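You operate a simulated robot arm through the tools that you are given. There is no shell and no other tool. Be economical: measure what you need, move in short steps, check, and stop when the job is done.

You are at the controls of a simulated robot arm. One attempt, no reset.

Task
Stretch the purple shoe to mark 2 on the shoe stretcher.
Fine: shoe between the pegs, toes to the back; block down inside it and flap shut before the stretcher's orange dial turns; leave it there.

Only the result counts: the job must be done as asked and must still hold three seconds after the hand-in. Knocking over, shifting, dropping, spilling or breaking anything else fails it.

Robot
A 7-joint arm with a two-finger parallel gripper, fixed in place. Base frame: the origin is at the foot of the arm, x ahead of it, y to its left, z up. Readings come in m, degrees, newtons and seconds.
Its first joint turns from -166.0 to 166.0 degrees. Payload 1.57 kg.
The tool frame sits at the grasp point between the pads (the TCP): z along the fingers, y along the line on which they close. The tips reach 0.03 m beyond it. The gripper opens to 0.11 m. The fingers are 0.024 m wide and 0.012 m thick; the gripper's body (0.048 by 0.112 m) begins 0.078 m behind the TCP.
Orientation is that of the tool frame in the base frame, as a unit quaternion [x, y, z, w]. With the fingers straight down and closing along the base's y, the tool's x points along the base's -x, its y along +y and its z along -z.

Tools
- The arm moves only by the tool arm_command. Its argument "moves" is a list of rows, each a list of 3 entries, a list of its own where there are three numbers: the shift along the tool's x, y, z in units of 400 mm (1.0 is 400 mm), then the turn, a rotation vector about the tool's x, y, z in units of 180 degrees (1.0 is 180 degrees), then the gripper command, from -1 (fully open) to 1 (shut), values between in proportion. In form: [[[dx, dy, dz], [rx, ry, rz], grip], ...]. A call has 1 to 10 rows; each row is the pose to reach, as a shift and turn from the pose commanded when the call began, along the tool's axes at that moment. A call with a number of a shift or a turn outside -1 to 1 is refused whole. Rows are played at 5 a second. More than 0.05 m and 8.6 degrees between two rows, or a gripper value outside its range, and nothing of the call is played. Where a pose cannot be reached the arm comes as near as it can. A force on the tool above 90 N (or 10 N above the force at the start of the call, whichever is more), or a blocked arm, ends the call early, and 0.2 s more pass. The fingers move at their own pace (about 0.045 m/s each) and stop on an object; they squeeze with about 31 N. The grip force told is the motor's: it shows also when the fingers shut on nothing. Time passes only in rows, and 0.2 s behind the last, so rows that repeat a pose let the fingers close. The reply holds the time, the measured pose of the TCP, the force on the tool along the base axes, the opening and the grip force, in the units named above and with some noise.
- Cameras (640 x 400 px; columns grow to the right, rows downward): "scene" is fixed at [0.051, -0.4998, 1.5963]; the picture's right is [0.64, -0.77, 0.00], its down [-0.52, -0.43, -0.74] and it looks along [0.57, 0.47, -0.67] (base axes); focal length 353 px, centre (320, 200). "wrist" rides on the gripper at [0.07, 0.016, -0.141] in the tool frame; the picture's right is [-0.23, 0.97, 0.00], its down [-0.86, -0.20, -0.48] and it looks along [-0.47, -0.11, 0.88] (tool axes); focal length 222 px, centre (320, 200). There is no depth. A picture from a camera that has moved, and an enlarged one, comes with that camera's place and axes in the base frame and with its lens.
- camera(camera): a new picture of that camera. It takes no simulated time.
- slide_trunk(by): slides the trunk up (or, below 0, down) by that many m; the arm rides with it, the base frame stays. It gives what a move gives, with no picture.
- close_up(camera, box): a new picture of the part [left, top, right, bottom] of that camera's present view, enlarged. It takes no simulated time.
- job_done(): hands the job in; it is judged then, once.

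Go step by step. Nothing tells you positions but the pictures and the camera data: compare them with the known pose of the tool, close in by small moves and look again before you grip or let go. The budget is 120 turns and 84 pictures, counting those below and the enlarged ones. Unless the task says otherwise, let go and move clear before handing in, and close with one line.

The tools are called after "Emit:" as name(argument=value, ...) on one line, values as JSON. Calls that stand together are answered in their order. arm_command: Moves the arm, as the interface text tells. Its arguments: {"type":"object","properties":{"moves":{"type":"array","items":{"type":"array"}}},"required":["moves"]} The other tools are called the same way: slide_trunk (by) slides the trunk up or down; camera (camera) takes a picture; close_up (camera, box) takes an enlarged picture of a part of a camera's view; job_done () hands the job in.

At the start:

```text
t: 0.0
position: [0.4902, -0.1857, 1.2048]
tcp_rot: [-0.001, 1.0, 0.0, 0.0]
force: [-0.5, -0.2, 0.2]
gripper_width: 0.11
gripper_force: 0.2
trunk travel left (down, up): [-0.525, 0.065]
```

scene: 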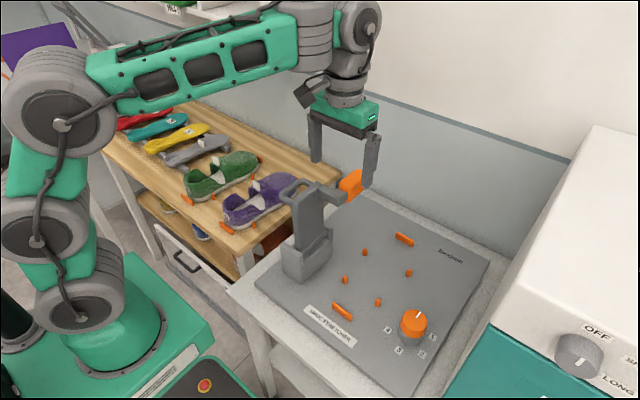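
wrist: 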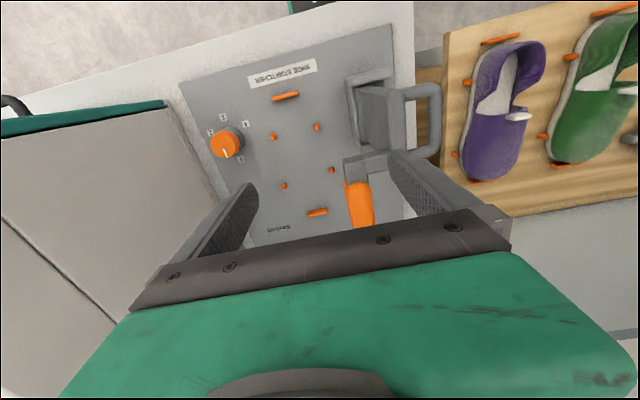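

I see a grey stretcher with orange pegs, a dial, a block with a handle, and the purple shoe on a wooden bench. I'll look closer at each before moving.

Emit:
close_up(camera="scene", box=[200, 130, 360, 250])

Emit:
close_up(camera="scene", box=[260, 160, 500, 380])

Emit:
close_up(camera="wrist", box=[180, 30, 580, 250])

```text
3.33 times, centred on (280, 190) of scene
camera zoom: at [0.051, -0.4998, 1.5963], right [0.64, -0.77, 0.0], down [-0.52, -0.43, -0.74], along [0.57, 0.47, -0.67], focal length 1176 px, centre (453, 233)
```

zoom: 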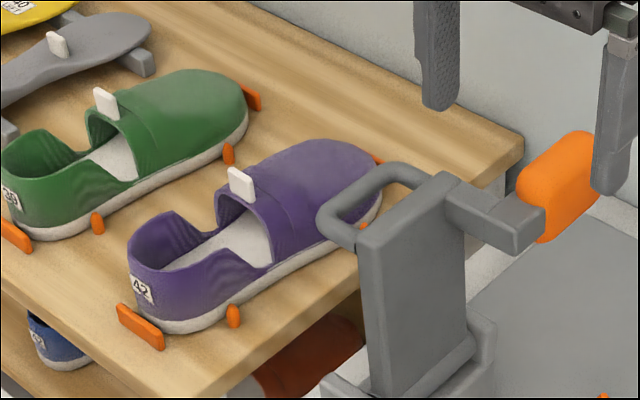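

```text
1.82 times, centred on (380, 270) of scene
camera zoom: at [0.051, -0.4998, 1.5963], right [0.64, -0.77, 0.0], down [-0.52, -0.43, -0.74], along [0.57, 0.47, -0.67], focal length 641 px, centre (211, 73)
```

zoom: 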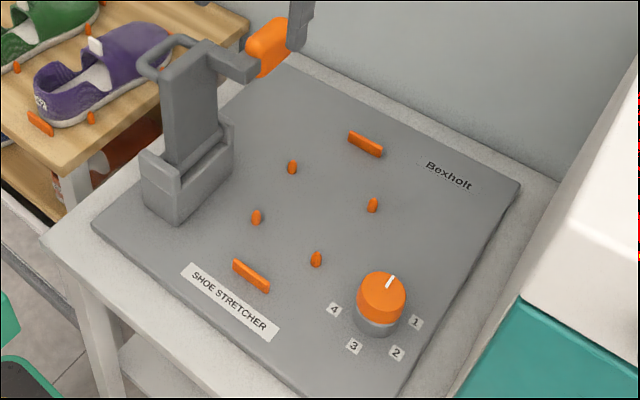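

```text
1.60 times, centred on (380, 140) of wrist
camera zoom: at [0.4202, -0.1684, 1.3444], right [0.23, 0.97, 0.0], down [0.86, -0.2, 0.48], along [0.47, -0.11, -0.88], focal length 355 px, centre (224, 296)
```

zoom: 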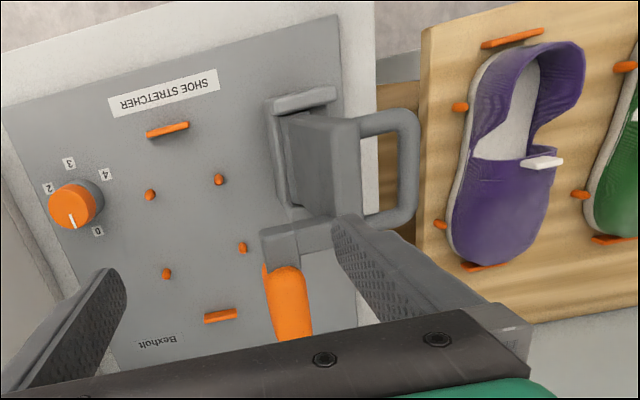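

The stretcher plate triangulates to about z = 0.82. The heel stop is near (0.43, -0.25), the toe stop near (0.73, -0.255) and the dial near (0.49, -0.41). I'll pull back to get a better view of the block and flap.

Emit:
arm_command(moves=[[[0.1, 0.04, 0], [0, 0, 0], -1], [[0.2, 0.08, 0], [0, 0, 0], -1], [[0.3, 0.12, 0], [0, 0, 0], -1], [[0.4, 0.16, 0], [0, 0, 0], -1], [[0.5, 0.2, 0], [0, 0, 0], -1]])

Emit:
camera(camera="wrist")

Emit:
camera(camera="scene")

```text
t: 1.2
position: [0.2916, -0.1048, 1.2028]
tcp_rot: [-0.001, 1.0, 0.0, -0.001]
force: [1.2, -0.4, 0.9]
gripper_width: 0.1103
gripper_force: 0.0
trunk travel left (down, up): [-0.525, 0.065]
```

```text
78 pictures are left
camera wrist: at [0.221, -0.0878, 1.3443], right [0.23, 0.97, 0.0], down [0.85, -0.2, 0.48], along [0.47, -0.11, -0.88], focal length 222 px, centre (320, 200)
```

wrist: 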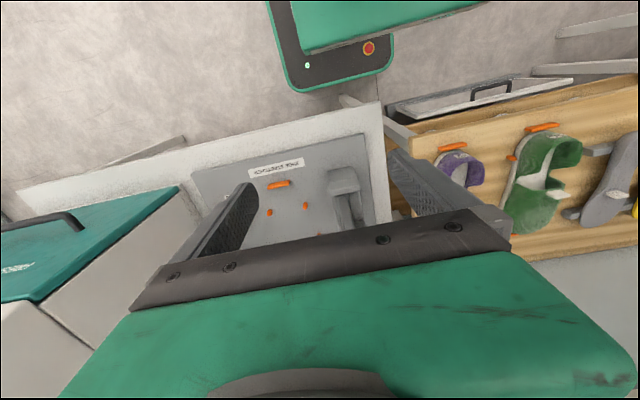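

```text
77 pictures are left
```

scene: 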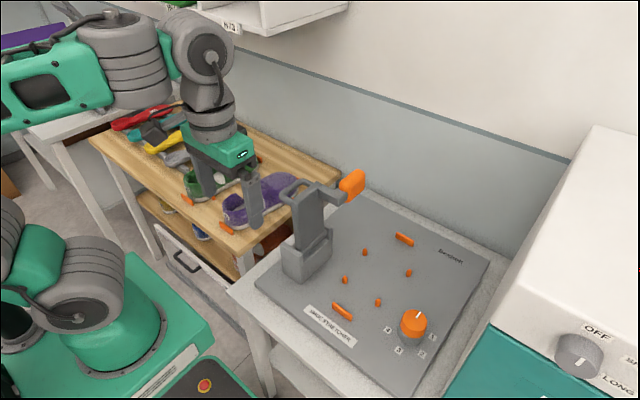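

The view is clear now, so I'll enlarge the mechanism.

Emit:
close_up(camera="scene", box=[260, 150, 400, 290])

Emit:
close_up(camera="scene", box=[310, 210, 470, 370])

```text
2.86 times, centred on (330, 220) of scene
camera zoom: at [0.051, -0.4998, 1.5963], right [0.64, -0.77, 0.0], down [-0.52, -0.43, -0.74], along [0.57, 0.47, -0.67], focal length 1008 px, centre (291, 143)
```

zoom: 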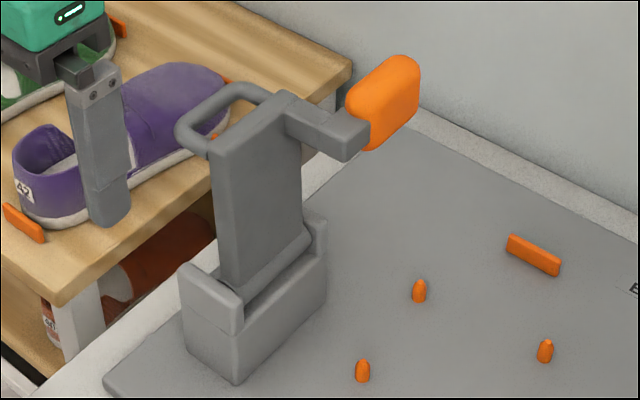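

```text
2.50 times, centred on (390, 290) of scene
camera zoom: at [0.051, -0.4998, 1.5963], right [0.64, -0.77, 0.0], down [-0.52, -0.43, -0.74], along [0.57, 0.47, -0.67], focal length 882 px, centre (145, -25)
```

zoom: 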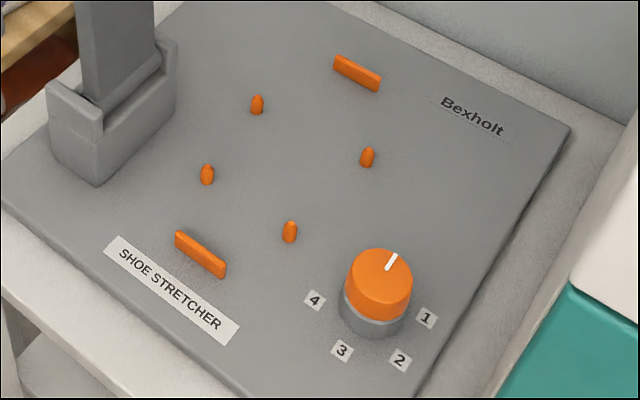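

The flap stands open in a yoke and hinges toward -y. It carries the orange block on an arm, with a D-handle on the back. Next I'll move over the purple shoe to measure it.

Emit:
arm_command(moves=[[[-0.08, 0.08, 0], [0, 0, 0], -1], [[-0.16, 0.16, 0], [0, 0, 0], -1], [[-0.24, 0.24, 0], [0, 0, 0], -1], [[-0.32, 0.32, 0], [0, 0, 0], -1], [[-0.4, 0.4, 0], [0, 0, 0], -1], [[-0.48, 0.48, 0], [0, 0, 0], -1], [[-0.55, 0.56, 0.03], [0, 0, 0], -1], [[-0.6, 0.64, 0.08], [0, 0, 0], -1], [[-0.6, 0.7, 0.16], [0, 0, 0], -1], [[-0.6, 0.7, 0.25], [0, 0, 0], -1]])

Emit:
camera(camera="wrist")

Emit:
camera(camera="scene")

```text
t: 3.4
position: [0.5295, 0.1769, 1.1031]
tcp_rot: [0.0, 1.0, -0.001, 0.001]
force: [-0.3, -0.5, -0.1]
gripper_width: 0.1098
gripper_force: 0.1
trunk travel left (down, up): [-0.525, 0.065]
```

```text
74 pictures are left
camera wrist: at [0.4599, 0.1928, 1.2438], right [0.23, 0.97, 0.0], down [0.85, -0.2, 0.48], along [0.47, -0.11, -0.88], focal length 222 px, centre (320, 200)
```

wrist: 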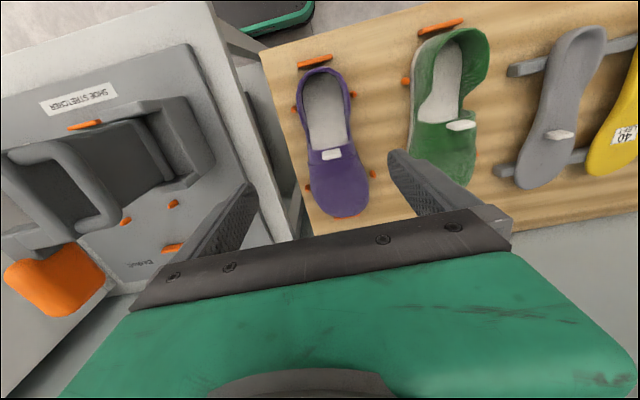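

```text
73 pictures are left
```

scene: 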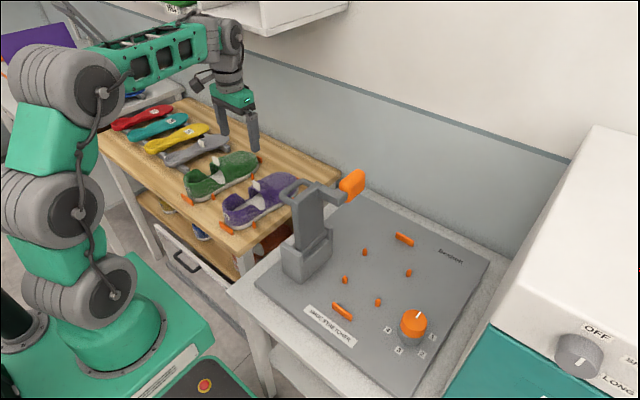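

Emit:
close_up(camera="wrist", box=[250, 30, 410, 230])

Emit:
close_up(camera="wrist", box=[0, 70, 220, 330])

Emit:
close_up(camera="scene", box=[210, 150, 310, 250])

```text
2.00 times, centred on (330, 130) of wrist
camera zoom: at [0.4599, 0.1928, 1.2438], right [0.23, 0.97, 0.0], down [0.85, -0.2, 0.48], along [0.47, -0.11, -0.88], focal length 444 px, centre (300, 340)
```

zoom: 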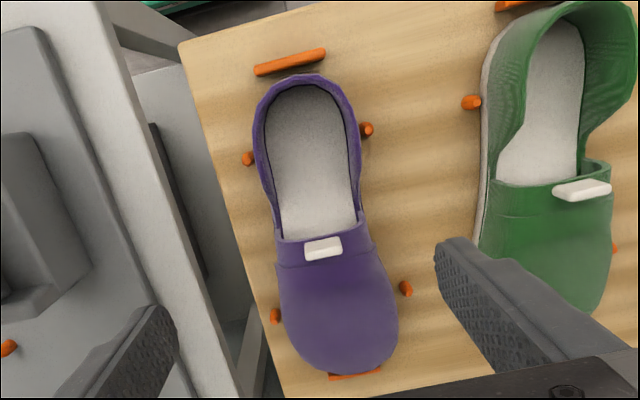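

```text
1.54 times, centred on (110, 200) of wrist
camera zoom: at [0.4599, 0.1928, 1.2438], right [0.23, 0.97, 0.0], down [0.85, -0.2, 0.48], along [0.47, -0.11, -0.88], focal length 342 px, centre (643, 200)
```

zoom: 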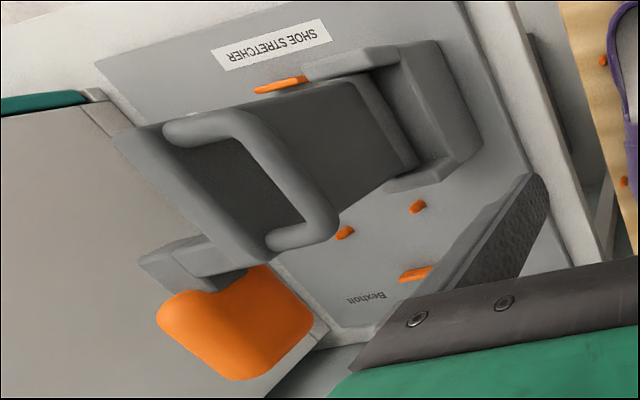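

```text
4.00 times, centred on (260, 200) of scene
camera zoom: at [0.051, -0.4998, 1.5963], right [0.64, -0.77, 0.0], down [-0.52, -0.43, -0.74], along [0.57, 0.47, -0.67], focal length 1411 px, centre (560, 200)
```

zoom: 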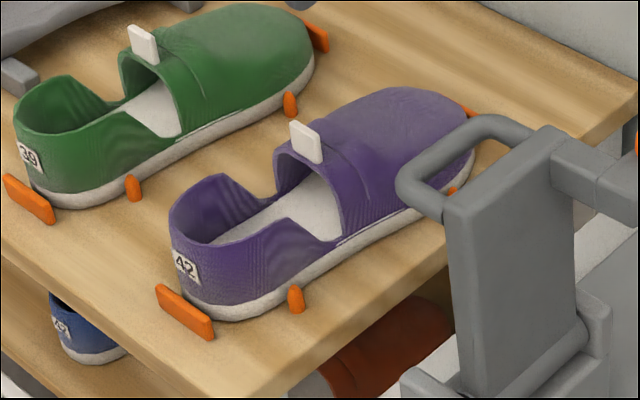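

The shoe lies along x (about 0.44 to 0.74) at y ≈ 0.19, and its heel is about 0.075 wide. The stretcher's pegs have the same layout centred on y ≈ -0.25. I'll descend over the heel in stages.

Emit:
arm_command(moves=[[[0.086, 0.034, 0.07], [0, 0, 0], -1], [[0.086, 0.034, 0.17], [0, 0, 0], -1], [[0.086, 0.034, 0.27], [0, 0, 0], -1], [[0.086, 0.034, 0.35], [0, 0, 0], -1]])

Emit:
camera(camera="wrist")

Emit:
close_up(camera="scene", box=[190, 110, 320, 250])

```text
t: 4.4
position: [0.496, 0.1887, 0.9636]
tcp_rot: [0.001, 1.0, 0.0, -0.001]
force: [-0.2, 0.0, -0.8]
gripper_width: 0.1103
gripper_force: 0.1
trunk travel left (down, up): [-0.525, 0.065]
```

```text
69 pictures are left
camera wrist: at [0.4264, 0.2055, 1.1042], right [0.23, 0.97, 0.0], down [0.85, -0.2, 0.48], along [0.47, -0.11, -0.88], focal length 222 px, centre (320, 200)
```

wrist: 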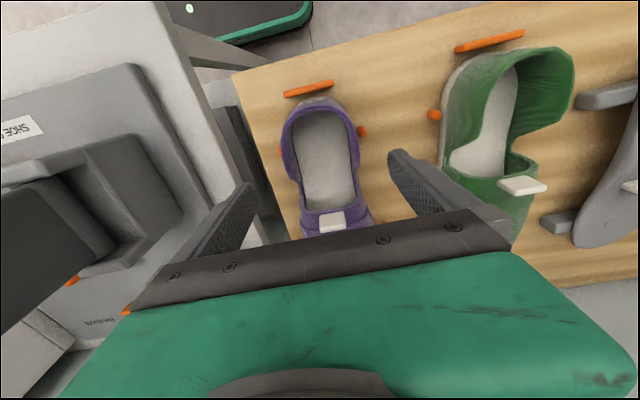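

```text
2.86 times, centred on (255, 180) of scene
camera zoom: at [0.051, -0.4998, 1.5963], right [0.64, -0.77, 0.0], down [-0.52, -0.43, -0.74], along [0.57, 0.47, -0.67], focal length 1008 px, centre (506, 257)
```

zoom: 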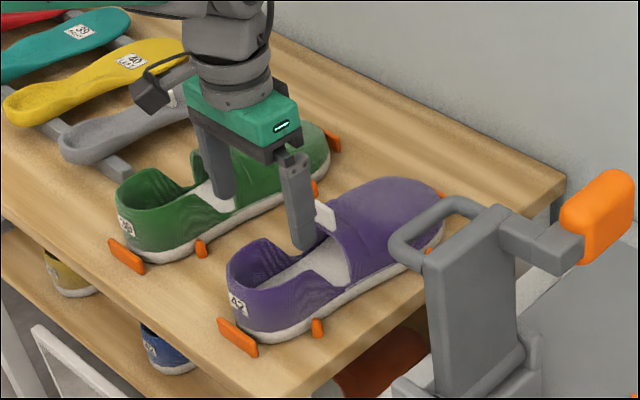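

The fingers straddle the heel just above its side pegs. I'll lower until the tips are around z = 0.846, clear of the pegs, and check.

Emit:
arm_command(moves=[[[-0.01, 0.003, 0.08], [0, 0, 0], -1], [[-0.01, 0.003, 0.15], [0, 0, 0], -1], [[-0.01, 0.003, 0.2], [0, 0, 0], -1], [[-0.01, 0.003, 0.22], [0, 0, 0], -1]])

Emit:
close_up(camera="scene", box=[200, 130, 320, 250])

Emit:
close_up(camera="wrist", box=[220, 60, 480, 240])

```text
t: 5.4
position: [0.5005, 0.1901, 0.8752]
tcp_rot: [0.0, 1.0, 0.001, 0.0]
force: [0.3, 0.1, 0.0]
gripper_width: 0.11
gripper_force: 0.1
trunk travel left (down, up): [-0.525, 0.065]
```

```text
3.33 times, centred on (260, 190) of scene
camera zoom: at [0.051, -0.4998, 1.5963], right [0.64, -0.77, 0.0], down [-0.52, -0.43, -0.74], along [0.57, 0.47, -0.67], focal length 1176 px, centre (520, 233)
```

zoom: 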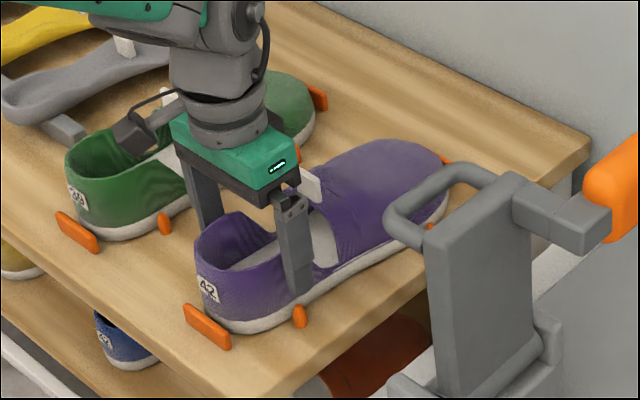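

```text
2.22 times, centred on (350, 150) of wrist
camera zoom: at [0.4302, 0.2063, 1.0166], right [0.23, 0.97, 0.0], down [0.85, -0.2, 0.48], along [0.47, -0.11, -0.88], focal length 494 px, centre (253, 311)
```

zoom: 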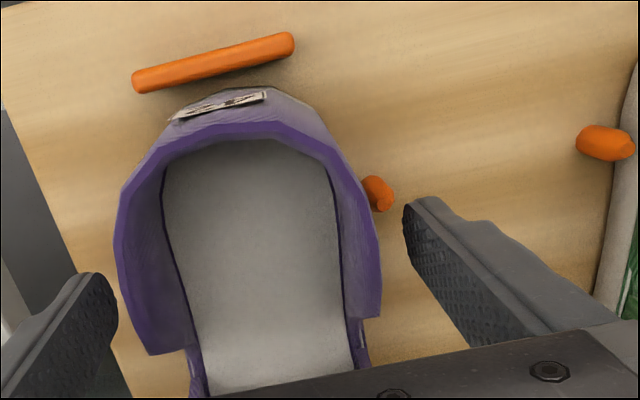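

The fingers are well placed on both sides of the heel walls, so I'll close.

Emit:
arm_command(moves=[[[0, 0, 0], [0, 0, 0], 1], [[0, 0, 0], [0, 0, 0], 1], [[0, 0, 0], [0, 0, 0], 1], [[0, 0, 0], [0, 0, 0], 1], [[0, 0, 0], [0, 0, 0], 1], [[0, 0, 0], [0, 0, 0], 1]])

Emit:
close_up(camera="wrist", box=[220, 60, 480, 240])

```text
t: 6.8
position: [0.4997, 0.1889, 0.8762]
tcp_rot: [0.0, 1.0, 0.0, 0.0]
force: [0.2, -0.1, -0.6]
gripper_width: 0.0856
gripper_force: 30.9
trunk travel left (down, up): [-0.525, 0.065]
```

```text
2.22 times, centred on (350, 150) of wrist
camera zoom: at [0.4301, 0.2063, 1.0167], right [0.23, 0.97, 0.0], down [0.86, -0.2, 0.48], along [0.47, -0.11, -0.88], focal length 494 px, centre (253, 311)
```

zoom: 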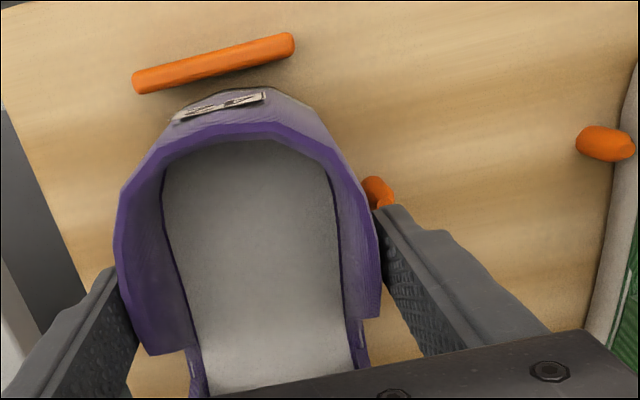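

Gripped at 0.086 m. I'll lift a little and check the hold.

Emit:
arm_command(moves=[[[0, 0, -0.03], [0, 0, 0], 1], [[0, 0, -0.06], [0, 0, 0], 1], [[0, 0, -0.1], [0, 0, 0], 1], [[0, 0, -0.14], [0, 0, 0], 1]])

Emit:
close_up(camera="scene", box=[200, 110, 340, 250])

```text
t: 7.8
position: [0.5006, 0.189, 0.9318]
tcp_rot: [0.0, 1.0, 0.0, 0.0]
force: [-0.9, 0.0, -3.3]
gripper_width: 0.0856
gripper_force: 30.8
trunk travel left (down, up): [-0.525, 0.065]
```

```text
2.86 times, centred on (270, 180) of scene
camera zoom: at [0.051, -0.4998, 1.5963], right [0.64, -0.77, 0.0], down [-0.52, -0.43, -0.74], along [0.57, 0.47, -0.67], focal length 1008 px, centre (463, 257)
```

zoom: 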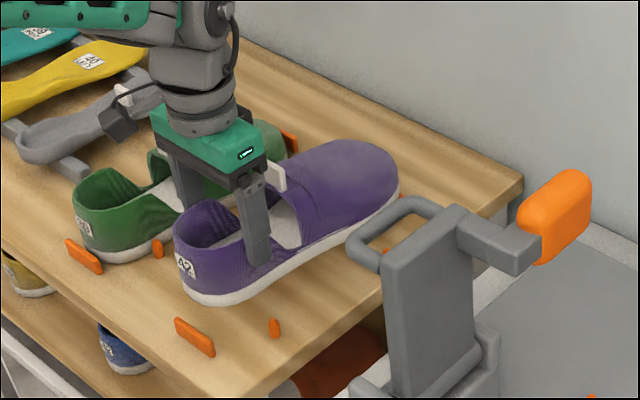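

The shoe hangs level and weighs about 3 N. I'll lift it well above the flap.

Emit:
arm_command(moves=[[[0, 0, -0.11], [0, 0, 0], 1], [[0, 0, -0.22], [0, 0, 0], 1], [[0, 0, -0.33], [0, 0, 0], 1], [[0, 0, -0.44], [0, 0, 0], 1], [[0, 0, -0.55], [0, 0, 0], 1], [[0, 0, -0.65], [0, 0, 0], 1], [[0, 0, -0.75], [0, 0, 0], 1]])

Emit:
camera(camera="scene")

```text
t: 9.4
position: [0.5014, 0.1901, 1.2329]
tcp_rot: [-0.001, 1.0, 0.0, 0.0]
force: [0.4, 0.0, -4.1]
gripper_width: 0.0861
gripper_force: 30.3
trunk travel left (down, up): [-0.525, 0.065]
```

```text
63 pictures are left
```

scene: 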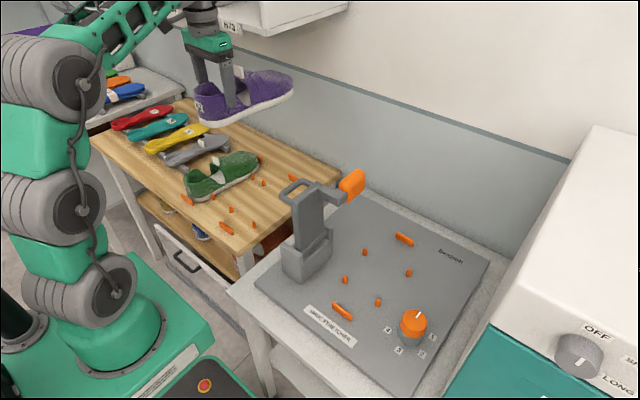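

I'll carry it across over the flap at this height.

Emit:
arm_command(moves=[[[0, -0.11, 0], [0, 0, 0], 1], [[0, -0.22, 0], [0, 0, 0], 1], [[0, -0.33, 0], [0, 0, 0], 1], [[0, -0.44, 0], [0, 0, 0], 1], [[0, -0.55, 0], [0, 0, 0], 1], [[0, -0.66, 0], [0, 0, 0], 1], [[0, -0.77, 0], [0, 0, 0], 1], [[0, -0.88, 0], [0, 0, 0], 1], [[0, -0.98, 0], [0, 0, 0], 1]])

Emit:
arm_command(moves=[[[0, -0.1, 0], [0, 0, 0], 1], [[0, -0.2, 0], [0, 0, 0], 1], [[0, -0.28, 0], [0, 0, 0], 1]])

Emit:
camera(camera="scene")

Emit:
camera(camera="wrist")

```text
t: 11.4
position: [0.5026, -0.2036, 1.2317]
tcp_rot: [0.0, 1.0, 0.0, 0.0]
force: [0.8, 0.6, -3.5]
gripper_width: 0.0859
gripper_force: 30.8
trunk travel left (down, up): [-0.525, 0.065]
```

```text
t: 12.2
position: [0.5013, -0.3144, 1.2312]
tcp_rot: [0.0, 1.0, 0.0, 0.001]
force: [-0.2, -0.9, -3.7]
gripper_width: 0.0862
gripper_force: 31.1
trunk travel left (down, up): [-0.525, 0.065]
```

```text
62 pictures are left
```

scene: 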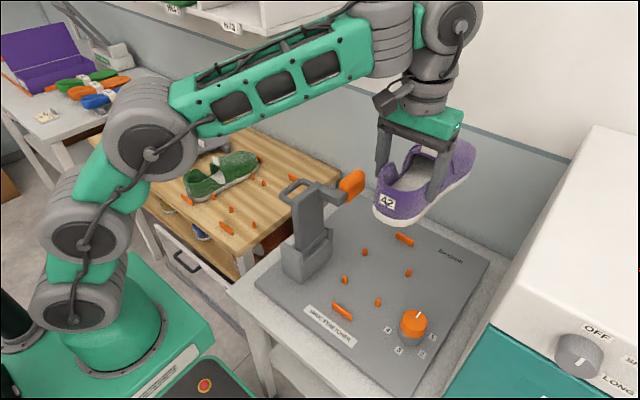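

```text
61 pictures are left
camera wrist: at [0.4306, -0.2984, 1.3715], right [0.23, 0.97, 0.0], down [0.86, -0.2, 0.48], along [0.47, -0.11, -0.88], focal length 222 px, centre (320, 200)
```

wrist: 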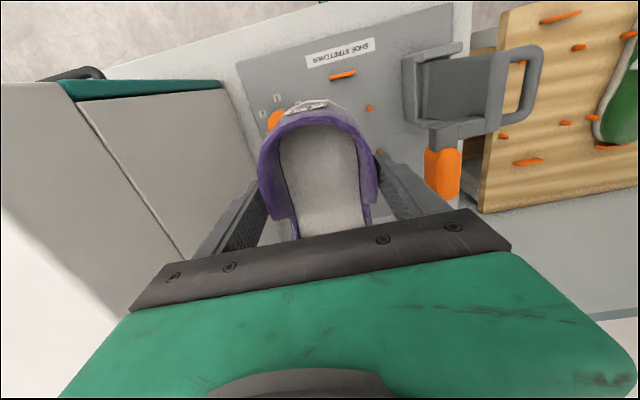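

Clear of the block. I'll descend with the shoe offset toward -y, then check the alignment.

Emit:
arm_command(moves=[[[0, 0.06, 0.1], [0, 0, 0], 1], [[0, 0.06, 0.2], [0, 0, 0], 1], [[0, 0.06, 0.3], [0, 0, 0], 1], [[0, 0.06, 0.4], [0, 0, 0], 1], [[0, 0.06, 0.5], [0, 0, 0], 1], [[0, 0.06, 0.6], [0, 0, 0], 1], [[0, 0.06, 0.66], [0, 0, 0], 1]])

Emit:
camera(camera="scene")

Emit:
camera(camera="wrist")

```text
t: 13.8
position: [0.4997, -0.2901, 0.9677]
tcp_rot: [0.0, 1.0, 0.0, 0.0]
force: [-0.7, 0.8, -4.4]
gripper_width: 0.0857
gripper_force: 30.7
trunk travel left (down, up): [-0.525, 0.065]
```

```text
60 pictures are left
```

scene: 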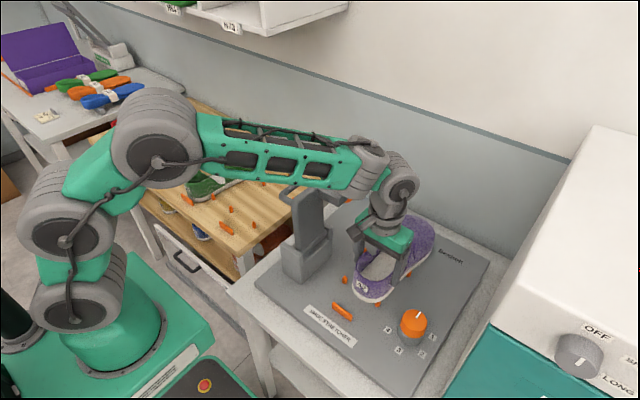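

```text
59 pictures are left
camera wrist: at [0.4305, -0.2733, 1.1079], right [0.23, 0.97, 0.0], down [0.85, -0.2, 0.48], along [0.47, -0.11, -0.88], focal length 222 px, centre (320, 200)
```

wrist: 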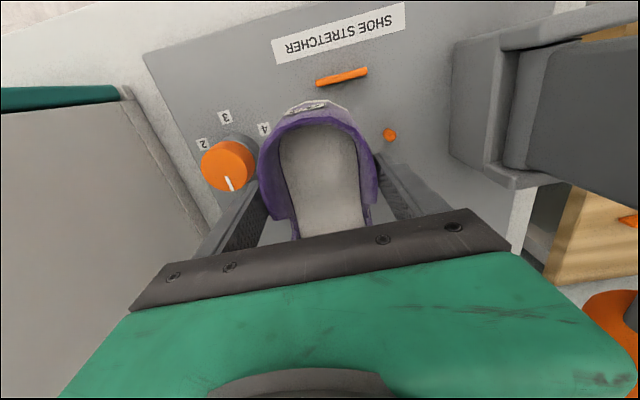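

The shoe is just over the plate with its toes to the back. I'll shift it to the peg centreline at y ≈ -0.251, lower partway, and look again.

Emit:
arm_command(moves=[[[0.012, 0.05, 0], [0, 0, 0], 1], [[0.012, 0.0975, 0], [0, 0, 0], 1], [[0.012, 0.0975, 0.05], [0, 0, 0], 1], [[0.012, 0.0975, 0.09], [0, 0, 0], 1]])

Emit:
close_up(camera="scene", box=[290, 180, 470, 360])

Emit:
close_up(camera="wrist", box=[200, 40, 460, 240])

```text
t: 14.8
position: [0.4955, -0.2518, 0.9311]
tcp_rot: [0.0, 1.0, 0.0, 0.0]
force: [-0.9, -0.6, -5.0]
gripper_width: 0.0856
gripper_force: 31.1
trunk travel left (down, up): [-0.525, 0.065]
```

```text
2.22 times, centred on (380, 270) of scene
camera zoom: at [0.051, -0.4998, 1.5963], right [0.64, -0.77, 0.0], down [-0.52, -0.43, -0.74], along [0.57, 0.47, -0.67], focal length 784 px, centre (187, 44)
```

zoom: 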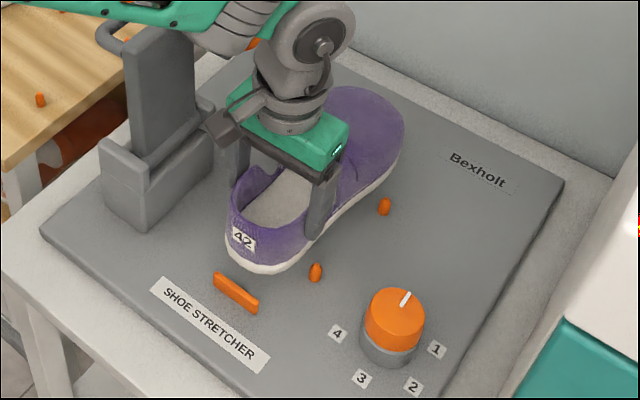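

```text
2.00 times, centred on (330, 140) of wrist
camera zoom: at [0.426, -0.235, 1.0716], right [0.23, 0.97, 0.0], down [0.86, -0.2, 0.48], along [0.47, -0.11, -0.88], focal length 444 px, centre (300, 320)
```

zoom: 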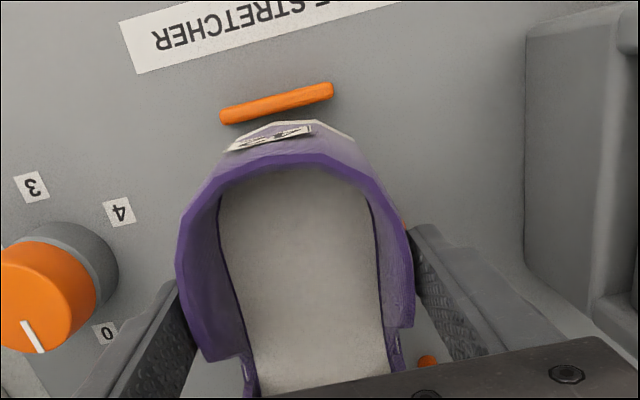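

Alignment looks good; the heel nearly touches the heel stop line, so I'll nudge it slightly toward +x. Then I'll lower it gently onto the plate.

Emit:
arm_command(moves=[[[-0.01, 0.002, 0.02], [0, 0, 0], 1], [[-0.01, 0.002, 0.04], [0, 0, 0], 1], [[-0.01, 0.002, 0.055], [0, 0, 0], 1]])

Emit:
close_up(camera="scene", box=[320, 200, 440, 320])

Emit:
close_up(camera="wrist", box=[200, 40, 460, 240])

```text
t: 15.6
position: [0.4982, -0.2508, 0.9102]
tcp_rot: [0.0, 1.0, 0.0, 0.0]
force: [-0.7, 0.0, -3.7]
gripper_width: 0.0859
gripper_force: 31.1
trunk travel left (down, up): [-0.525, 0.065]
```

```text
3.33 times, centred on (380, 260) of scene
camera zoom: at [0.051, -0.4998, 1.5963], right [0.64, -0.77, 0.0], down [-0.52, -0.43, -0.74], along [0.57, 0.47, -0.67], focal length 1176 px, centre (120, 0)
```

zoom: 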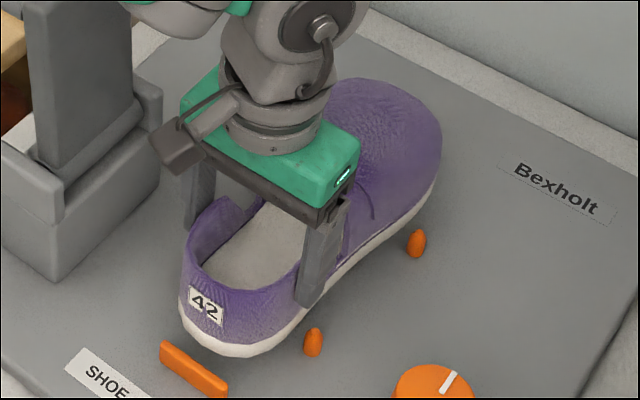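

```text
2.00 times, centred on (330, 140) of wrist
camera zoom: at [0.4294, -0.2341, 1.0499], right [0.23, 0.97, 0.0], down [0.86, -0.2, 0.48], along [0.47, -0.11, -0.88], focal length 444 px, centre (300, 320)
```

zoom: 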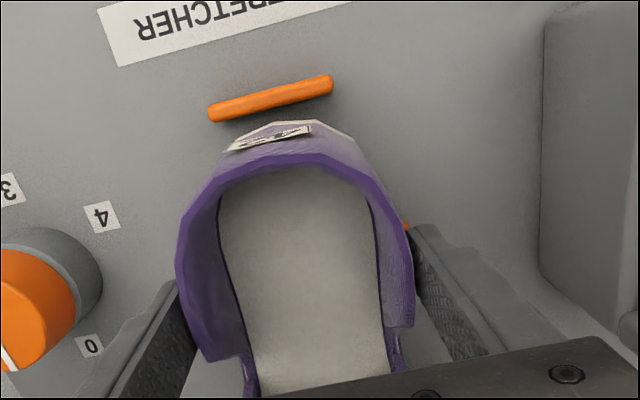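

Emit:
arm_command(moves=[[[0, 0, 0.01], [0, 0, 0], 1], [[0, 0, 0.02], [0, 0, 0], 1], [[0, 0, 0.03], [0, 0, 0], 1]])

Emit:
close_up(camera="scene", box=[320, 200, 440, 320])

Emit:
close_up(camera="wrist", box=[200, 40, 460, 240])

```text
t: 16.4
position: [0.4999, -0.251, 0.8972]
tcp_rot: [0.0, 1.0, 0.0, 0.0]
force: [0.0, 0.1, -4.8]
gripper_width: 0.0857
gripper_force: 31.0
trunk travel left (down, up): [-0.525, 0.065]
```

```text
3.33 times, centred on (380, 260) of scene
camera zoom: at [0.051, -0.4998, 1.5963], right [0.64, -0.77, 0.0], down [-0.52, -0.43, -0.74], along [0.57, 0.47, -0.67], focal length 1176 px, centre (120, 0)
```

zoom: 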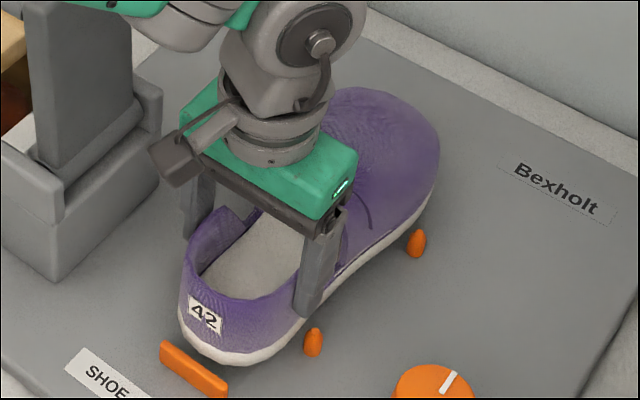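

```text
2.00 times, centred on (330, 140) of wrist
camera zoom: at [0.4294, -0.2341, 1.0382], right [0.23, 0.97, 0.0], down [0.86, -0.2, 0.48], along [0.47, -0.11, -0.88], focal length 444 px, centre (300, 320)
```

zoom: 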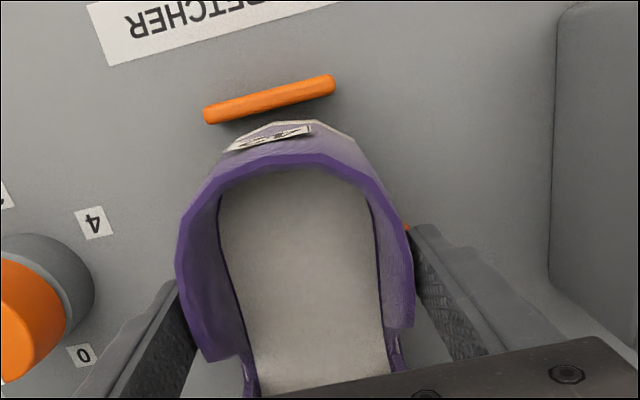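

Not yet touching, since the weight is still carried. I'll continue down in small steps.

Emit:
arm_command(moves=[[[0, 0, 0.008], [0, 0, 0], 1], [[0, 0, 0.016], [0, 0, 0], 1]])

Emit:
arm_command(moves=[[[0, 0, 0.006], [0, 0, 0], 1], [[0, 0, 0.01], [0, 0, 0], 1]])

Emit:
close_up(camera="scene", box=[320, 200, 440, 320])

```text
t: 17.0
position: [0.499, -0.2503, 0.8913]
tcp_rot: [0.0, 1.0, 0.0, 0.0]
force: [-0.3, 0.7, -4.9]
gripper_width: 0.0858
gripper_force: 30.4
trunk travel left (down, up): [-0.525, 0.065]
```

```text
t: 17.6
position: [0.5, -0.2506, 0.8876]
tcp_rot: [0.0, 1.0, 0.0, 0.0]
force: [0.3, 0.0, -4.2]
gripper_width: 0.0856
gripper_force: 31.0
trunk travel left (down, up): [-0.525, 0.065]
```

```text
3.33 times, centred on (380, 260) of scene
camera zoom: at [0.051, -0.4998, 1.5963], right [0.64, -0.77, 0.0], down [-0.52, -0.43, -0.74], along [0.57, 0.47, -0.67], focal length 1176 px, centre (120, 0)
```

zoom: 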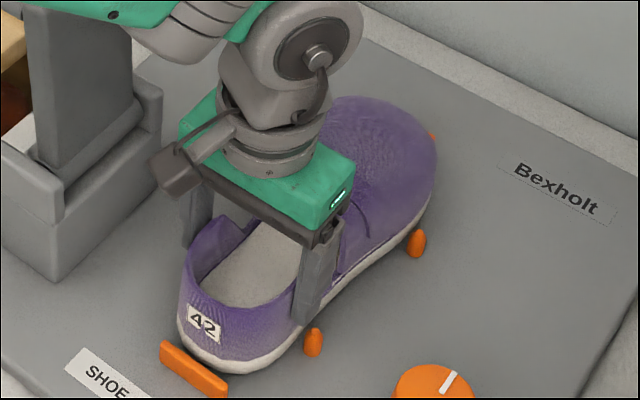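

Now the toe stop is visible at the toe and the shoe is entering between the pegs. I'll keep going down to contact.

Emit:
arm_command(moves=[[[0, 0, 0.007], [0, 0, 0], 1], [[0, 0, 0.014], [0, 0, 0], 1]])

Emit:
arm_command(moves=[[[0, 0, 0.005], [0, 0, 0], 1], [[0, 0, 0.01], [0, 0, 0], 1]])

Emit:
close_up(camera="scene", box=[320, 200, 440, 320])

Emit:
close_up(camera="wrist", box=[200, 40, 460, 240])

```text
t: 18.2
position: [0.4993, -0.2504, 0.8813]
tcp_rot: [0.0, 1.0, -0.001, 0.0]
force: [-0.1, -0.5, -4.4]
gripper_width: 0.0857
gripper_force: 31.6
trunk travel left (down, up): [-0.525, 0.065]
```

```text
t: 18.8
position: [0.5006, -0.2503, 0.8777]
tcp_rot: [0.0, 1.0, 0.001, 0.0]
force: [-0.1, 0.2, -4.2]
gripper_width: 0.086
gripper_force: 30.8
trunk travel left (down, up): [-0.525, 0.065]
```

```text
3.33 times, centred on (380, 260) of scene
camera zoom: at [0.051, -0.4998, 1.5963], right [0.64, -0.77, 0.0], down [-0.52, -0.43, -0.74], along [0.57, 0.47, -0.67], focal length 1176 px, centre (120, 0)
```

zoom: 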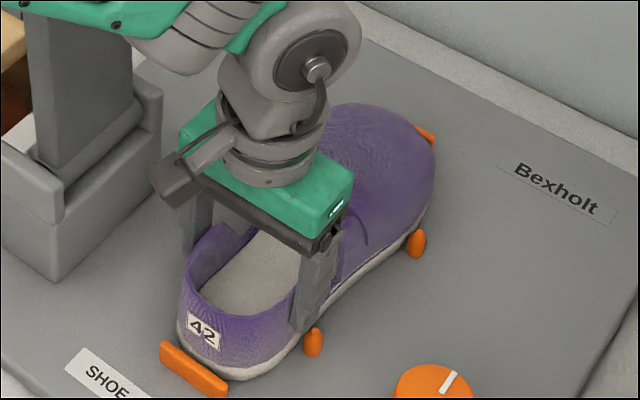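

```text
2.00 times, centred on (330, 140) of wrist
camera zoom: at [0.4294, -0.2341, 1.0183], right [0.23, 0.97, 0.0], down [0.86, -0.2, 0.48], along [0.47, -0.11, -0.88], focal length 444 px, centre (300, 320)
```

zoom: 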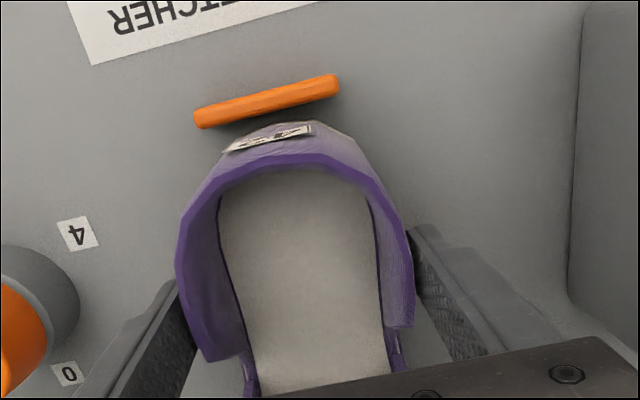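

Emit:
arm_command(moves=[[[0, 0, 0.005], [0, 0, 0], 1], [[0, 0, 0.01], [0, 0, 0], 1]])

Emit:
arm_command(moves=[[[0, 0, 0.005], [0, 0, 0], 1], [[0, 0, 0.01], [0, 0, 0], 1]])

Emit:
close_up(camera="scene", box=[320, 200, 440, 320])

```text
t: 19.4
position: [0.4992, -0.251, 0.8768]
tcp_rot: [0.0, 1.0, -0.001, 0.002]
force: [-3.2, 0.1, 15.4]
gripper_width: 0.0859
gripper_force: 31.1
trunk travel left (down, up): [-0.525, 0.065]
```

```text
t: 20.0
position: [0.4992, -0.2506, 0.8729]
tcp_rot: [0.0, 1.0, -0.002, 0.004]
force: [-2.5, 0.4, 35.7]
gripper_width: 0.0862
gripper_force: 31.0
trunk travel left (down, up): [-0.525, 0.065]
```

```text
3.33 times, centred on (380, 260) of scene
camera zoom: at [0.051, -0.4998, 1.5963], right [0.64, -0.77, 0.0], down [-0.52, -0.43, -0.74], along [0.57, 0.47, -0.67], focal length 1176 px, centre (120, 0)
```

zoom: 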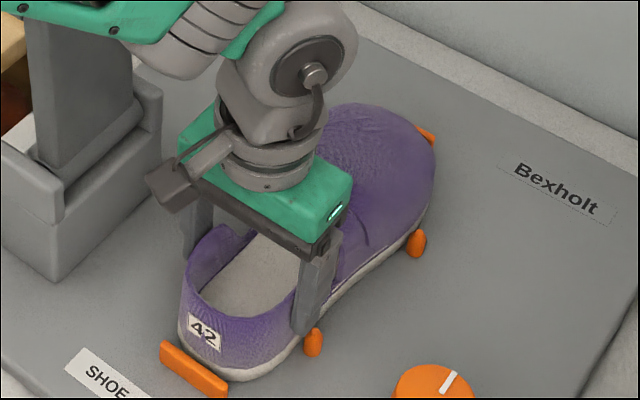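

The shoe is seated (contact at 0.877). I'll relax the pressure, open, and check before rising.

Emit:
arm_command(moves=[[[0, 0, -0.012], [0, 0, 0], 1], [[0, 0, -0.012], [0, 0, 0], -0.9], [[0, 0, -0.012], [0, 0, 0], -1], [[0, 0, -0.012], [0, 0, 0], -1], [[0, 0, -0.012], [0, 0, 0], -1]])

Emit:
close_up(camera="wrist", box=[200, 40, 460, 240])

```text
t: 21.2
position: [0.4996, -0.2507, 0.876]
tcp_rot: [0.0, 1.0, 0.0, 0.001]
force: [0.6, -0.8, 0.4]
gripper_width: 0.1098
gripper_force: 0.0
trunk travel left (down, up): [-0.525, 0.065]
```

```text
2.00 times, centred on (330, 140) of wrist
camera zoom: at [0.4291, -0.2338, 1.0152], right [0.23, 0.97, 0.0], down [0.86, -0.2, 0.48], along [0.47, -0.11, -0.88], focal length 444 px, centre (300, 320)
```

zoom: 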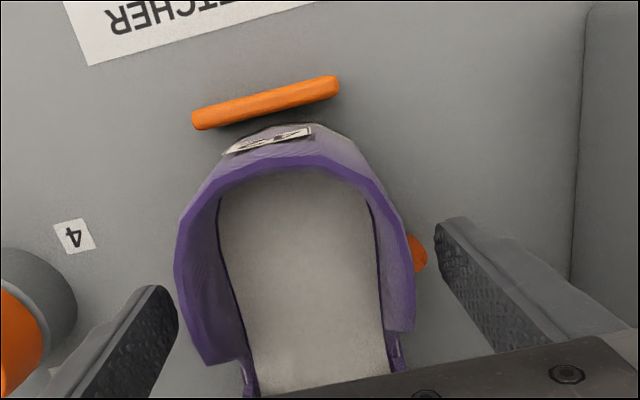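

Released and seated between the pegs. I'll rise straight up.

Emit:
arm_command(moves=[[[0, 0, -0.08], [0, 0, 0], -1], [[0, 0, -0.18], [0, 0, 0], -1], [[0, 0, -0.29], [0, 0, 0], -1], [[0, 0, -0.4], [0, 0, 0], -1], [[0, 0, -0.51], [0, 0, 0], -1], [[0, 0, -0.62], [0, 0, 0], -1], [[0, 0, -0.73], [0, 0, 0], -1], [[0, 0, -0.83], [0, 0, 0], -1]])

Emit:
camera(camera="wrist")

Emit:
camera(camera="scene")

```text
t: 23.0
position: [0.4997, -0.2503, 1.2078]
tcp_rot: [0.0, 1.0, 0.0, 0.0]
force: [-0.2, -0.3, 0.0]
gripper_width: 0.1099
gripper_force: 0.0
trunk travel left (down, up): [-0.525, 0.065]
```

```text
47 pictures are left
camera wrist: at [0.4294, -0.2339, 1.3482], right [0.23, 0.97, 0.0], down [0.86, -0.2, 0.48], along [0.47, -0.11, -0.88], focal length 222 px, centre (320, 200)
```

wrist: 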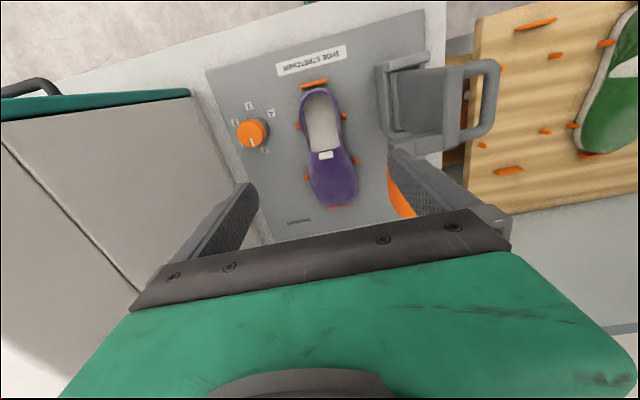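

```text
46 pictures are left
```

scene: 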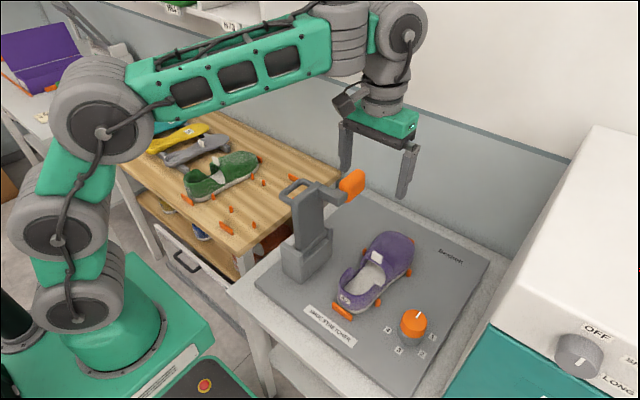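

The shoe sits correctly. Next I'll measure the flap handle and hinge so I can swing it closed with the fingers caging the handle bar.

Emit:
close_up(camera="wrist", box=[370, 40, 530, 180])

Emit:
close_up(camera="scene", box=[270, 160, 380, 290])

```text
2.86 times, centred on (450, 110) of wrist
camera zoom: at [0.4294, -0.2339, 1.3482], right [0.23, 0.97, 0.0], down [0.86, -0.2, 0.48], along [0.47, -0.11, -0.88], focal length 635 px, centre (-51, 457)
```

zoom: 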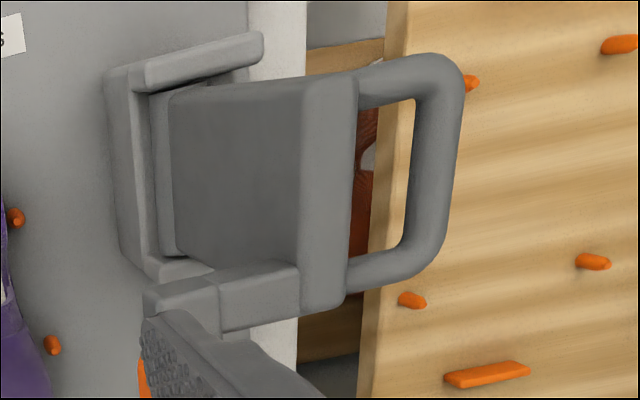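

```text
3.08 times, centred on (325, 225) of scene
camera zoom: at [0.051, -0.4998, 1.5963], right [0.64, -0.77, 0.0], down [-0.52, -0.43, -0.74], along [0.57, 0.47, -0.67], focal length 1085 px, centre (305, 123)
```

zoom: 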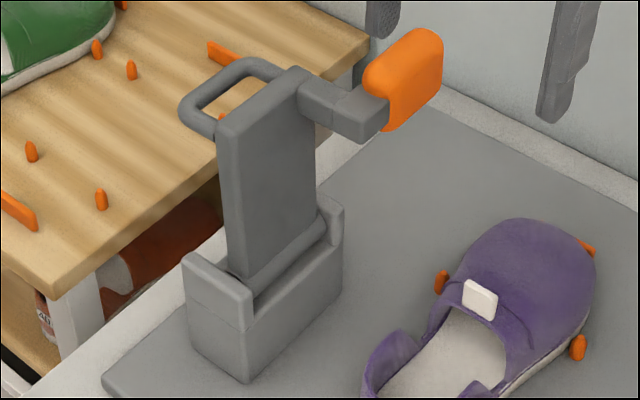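

The handle bar is at about (0.494, -0.043, 1.06) and the hinge runs along x at about y -0.10, z 0.90. The orange block spans roughly x 0.55–0.62, so I want to check where the shoe's opening is relative to it.

Emit:
close_up(camera="scene", box=[325, 220, 425, 330])

Emit:
close_up(camera="wrist", box=[220, 60, 440, 230])

```text
3.64 times, centred on (375, 275) of scene
camera zoom: at [0.051, -0.4998, 1.5963], right [0.64, -0.77, 0.0], down [-0.52, -0.43, -0.74], along [0.57, 0.47, -0.67], focal length 1282 px, centre (120, -73)
```

zoom: 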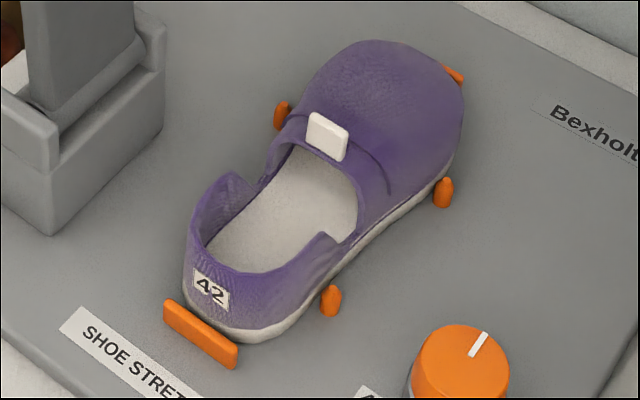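

```text
2.35 times, centred on (330, 145) of wrist
camera zoom: at [0.4294, -0.2339, 1.3482], right [0.23, 0.97, 0.0], down [0.86, -0.2, 0.48], along [0.47, -0.11, -0.88], focal length 523 px, centre (296, 329)
```

zoom: 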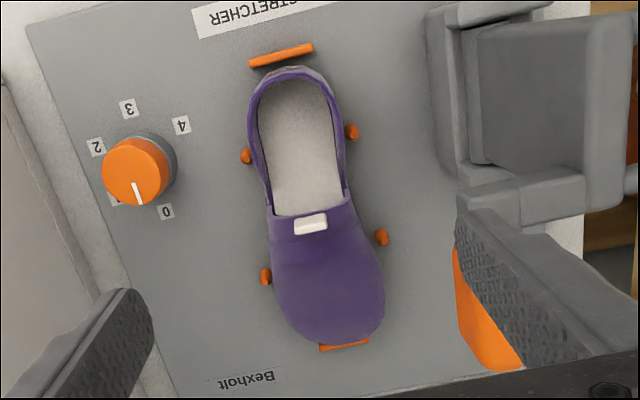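

The shoe opening ends around x = 0.56, so I want to look at the block and its arm from directly above before moving the flap.

Emit:
arm_command(moves=[[[0.02, 0.1, 0], [0, 0, 0], -1], [[0.03, 0.2, 0], [0, 0, 0], -1], [[0.03, 0.3, 0], [0, 0, 0], -1], [[0.03, 0.38, 0], [0, 0, 0], -1]])

Emit:
close_up(camera="wrist", box=[200, 70, 440, 230])

```text
t: 24.0
position: [0.4858, -0.0985, 1.2062]
tcp_rot: [0.0, 1.0, 0.0, 0.0]
force: [-0.1, 0.0, 0.2]
gripper_width: 0.11
gripper_force: 0.0
trunk travel left (down, up): [-0.525, 0.065]
```

```text
2.50 times, centred on (320, 150) of wrist
camera zoom: at [0.4159, -0.0812, 1.3472], right [0.23, 0.97, 0.0], down [0.86, -0.2, 0.48], along [0.47, -0.11, -0.88], focal length 555 px, centre (320, 325)
```

zoom: 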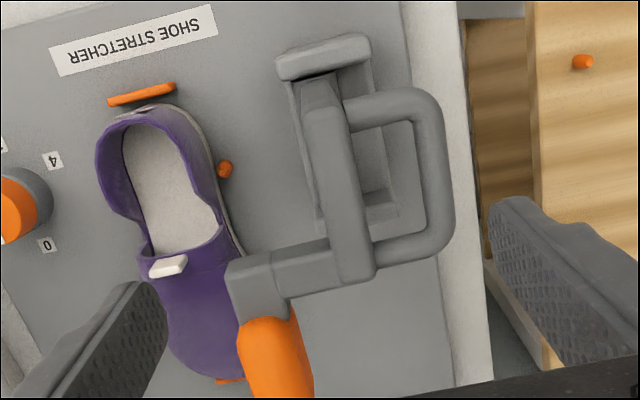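

The block is an L: the arm goes down into the opening and the orange toe piece points forward. I'll set the fingers to a loose cage (about 0.032 m) and straddle the handle bar at (0.497, -0.040).

Emit:
arm_command(moves=[[[-0.02, 0.1, 0], [0, 0, 0], 0.42], [[-0.028, 0.146, 0], [0, 0, 0], 0.42], [[-0.028, 0.146, 0], [0, 0, 0], 0.42], [[-0.028, 0.146, 0], [0, 0, 0], 0.42], [[-0.028, 0.146, 0], [0, 0, 0], 0.42], [[-0.028, 0.146, 0.1], [0, 0, 0], 0.42], [[-0.028, 0.146, 0.18], [0, 0, 0], 0.42]])

Emit:
close_up(camera="wrist", box=[220, 70, 420, 230])

Emit:
close_up(camera="scene", box=[260, 120, 380, 240])

```text
t: 25.6
position: [0.4975, -0.0406, 1.1341]
tcp_rot: [0.001, 1.0, 0.0, 0.0]
force: [0.7, 0.4, -0.4]
gripper_width: 0.0316
gripper_force: 0.0
trunk travel left (down, up): [-0.525, 0.065]
```

```text
2.50 times, centred on (320, 150) of wrist
camera zoom: at [0.4277, -0.0241, 1.275], right [0.23, 0.97, 0.0], down [0.85, -0.2, 0.48], along [0.47, -0.11, -0.88], focal length 555 px, centre (320, 325)
```

zoom: 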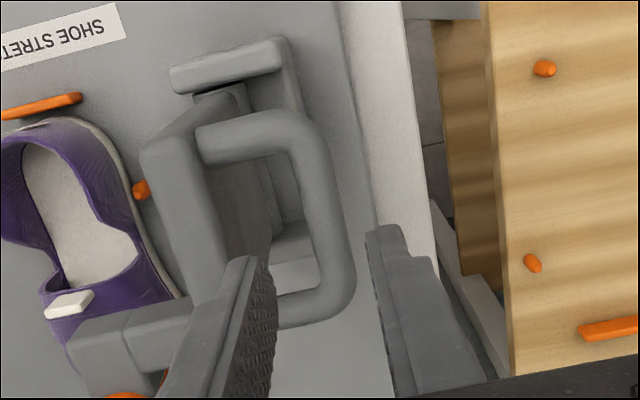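

```text
3.33 times, centred on (320, 180) of scene
camera zoom: at [0.051, -0.4998, 1.5963], right [0.64, -0.77, 0.0], down [-0.52, -0.43, -0.74], along [0.57, 0.47, -0.67], focal length 1176 px, centre (320, 267)
```

zoom: 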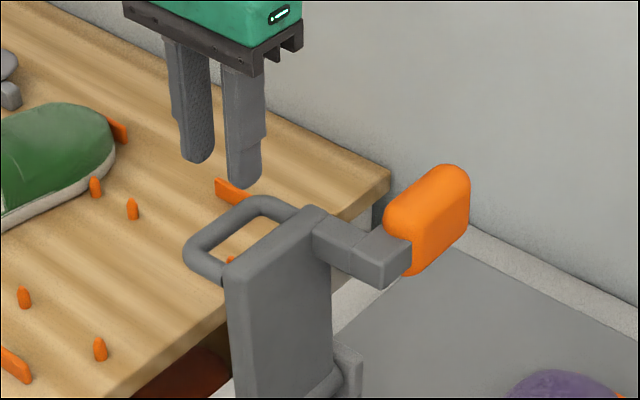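

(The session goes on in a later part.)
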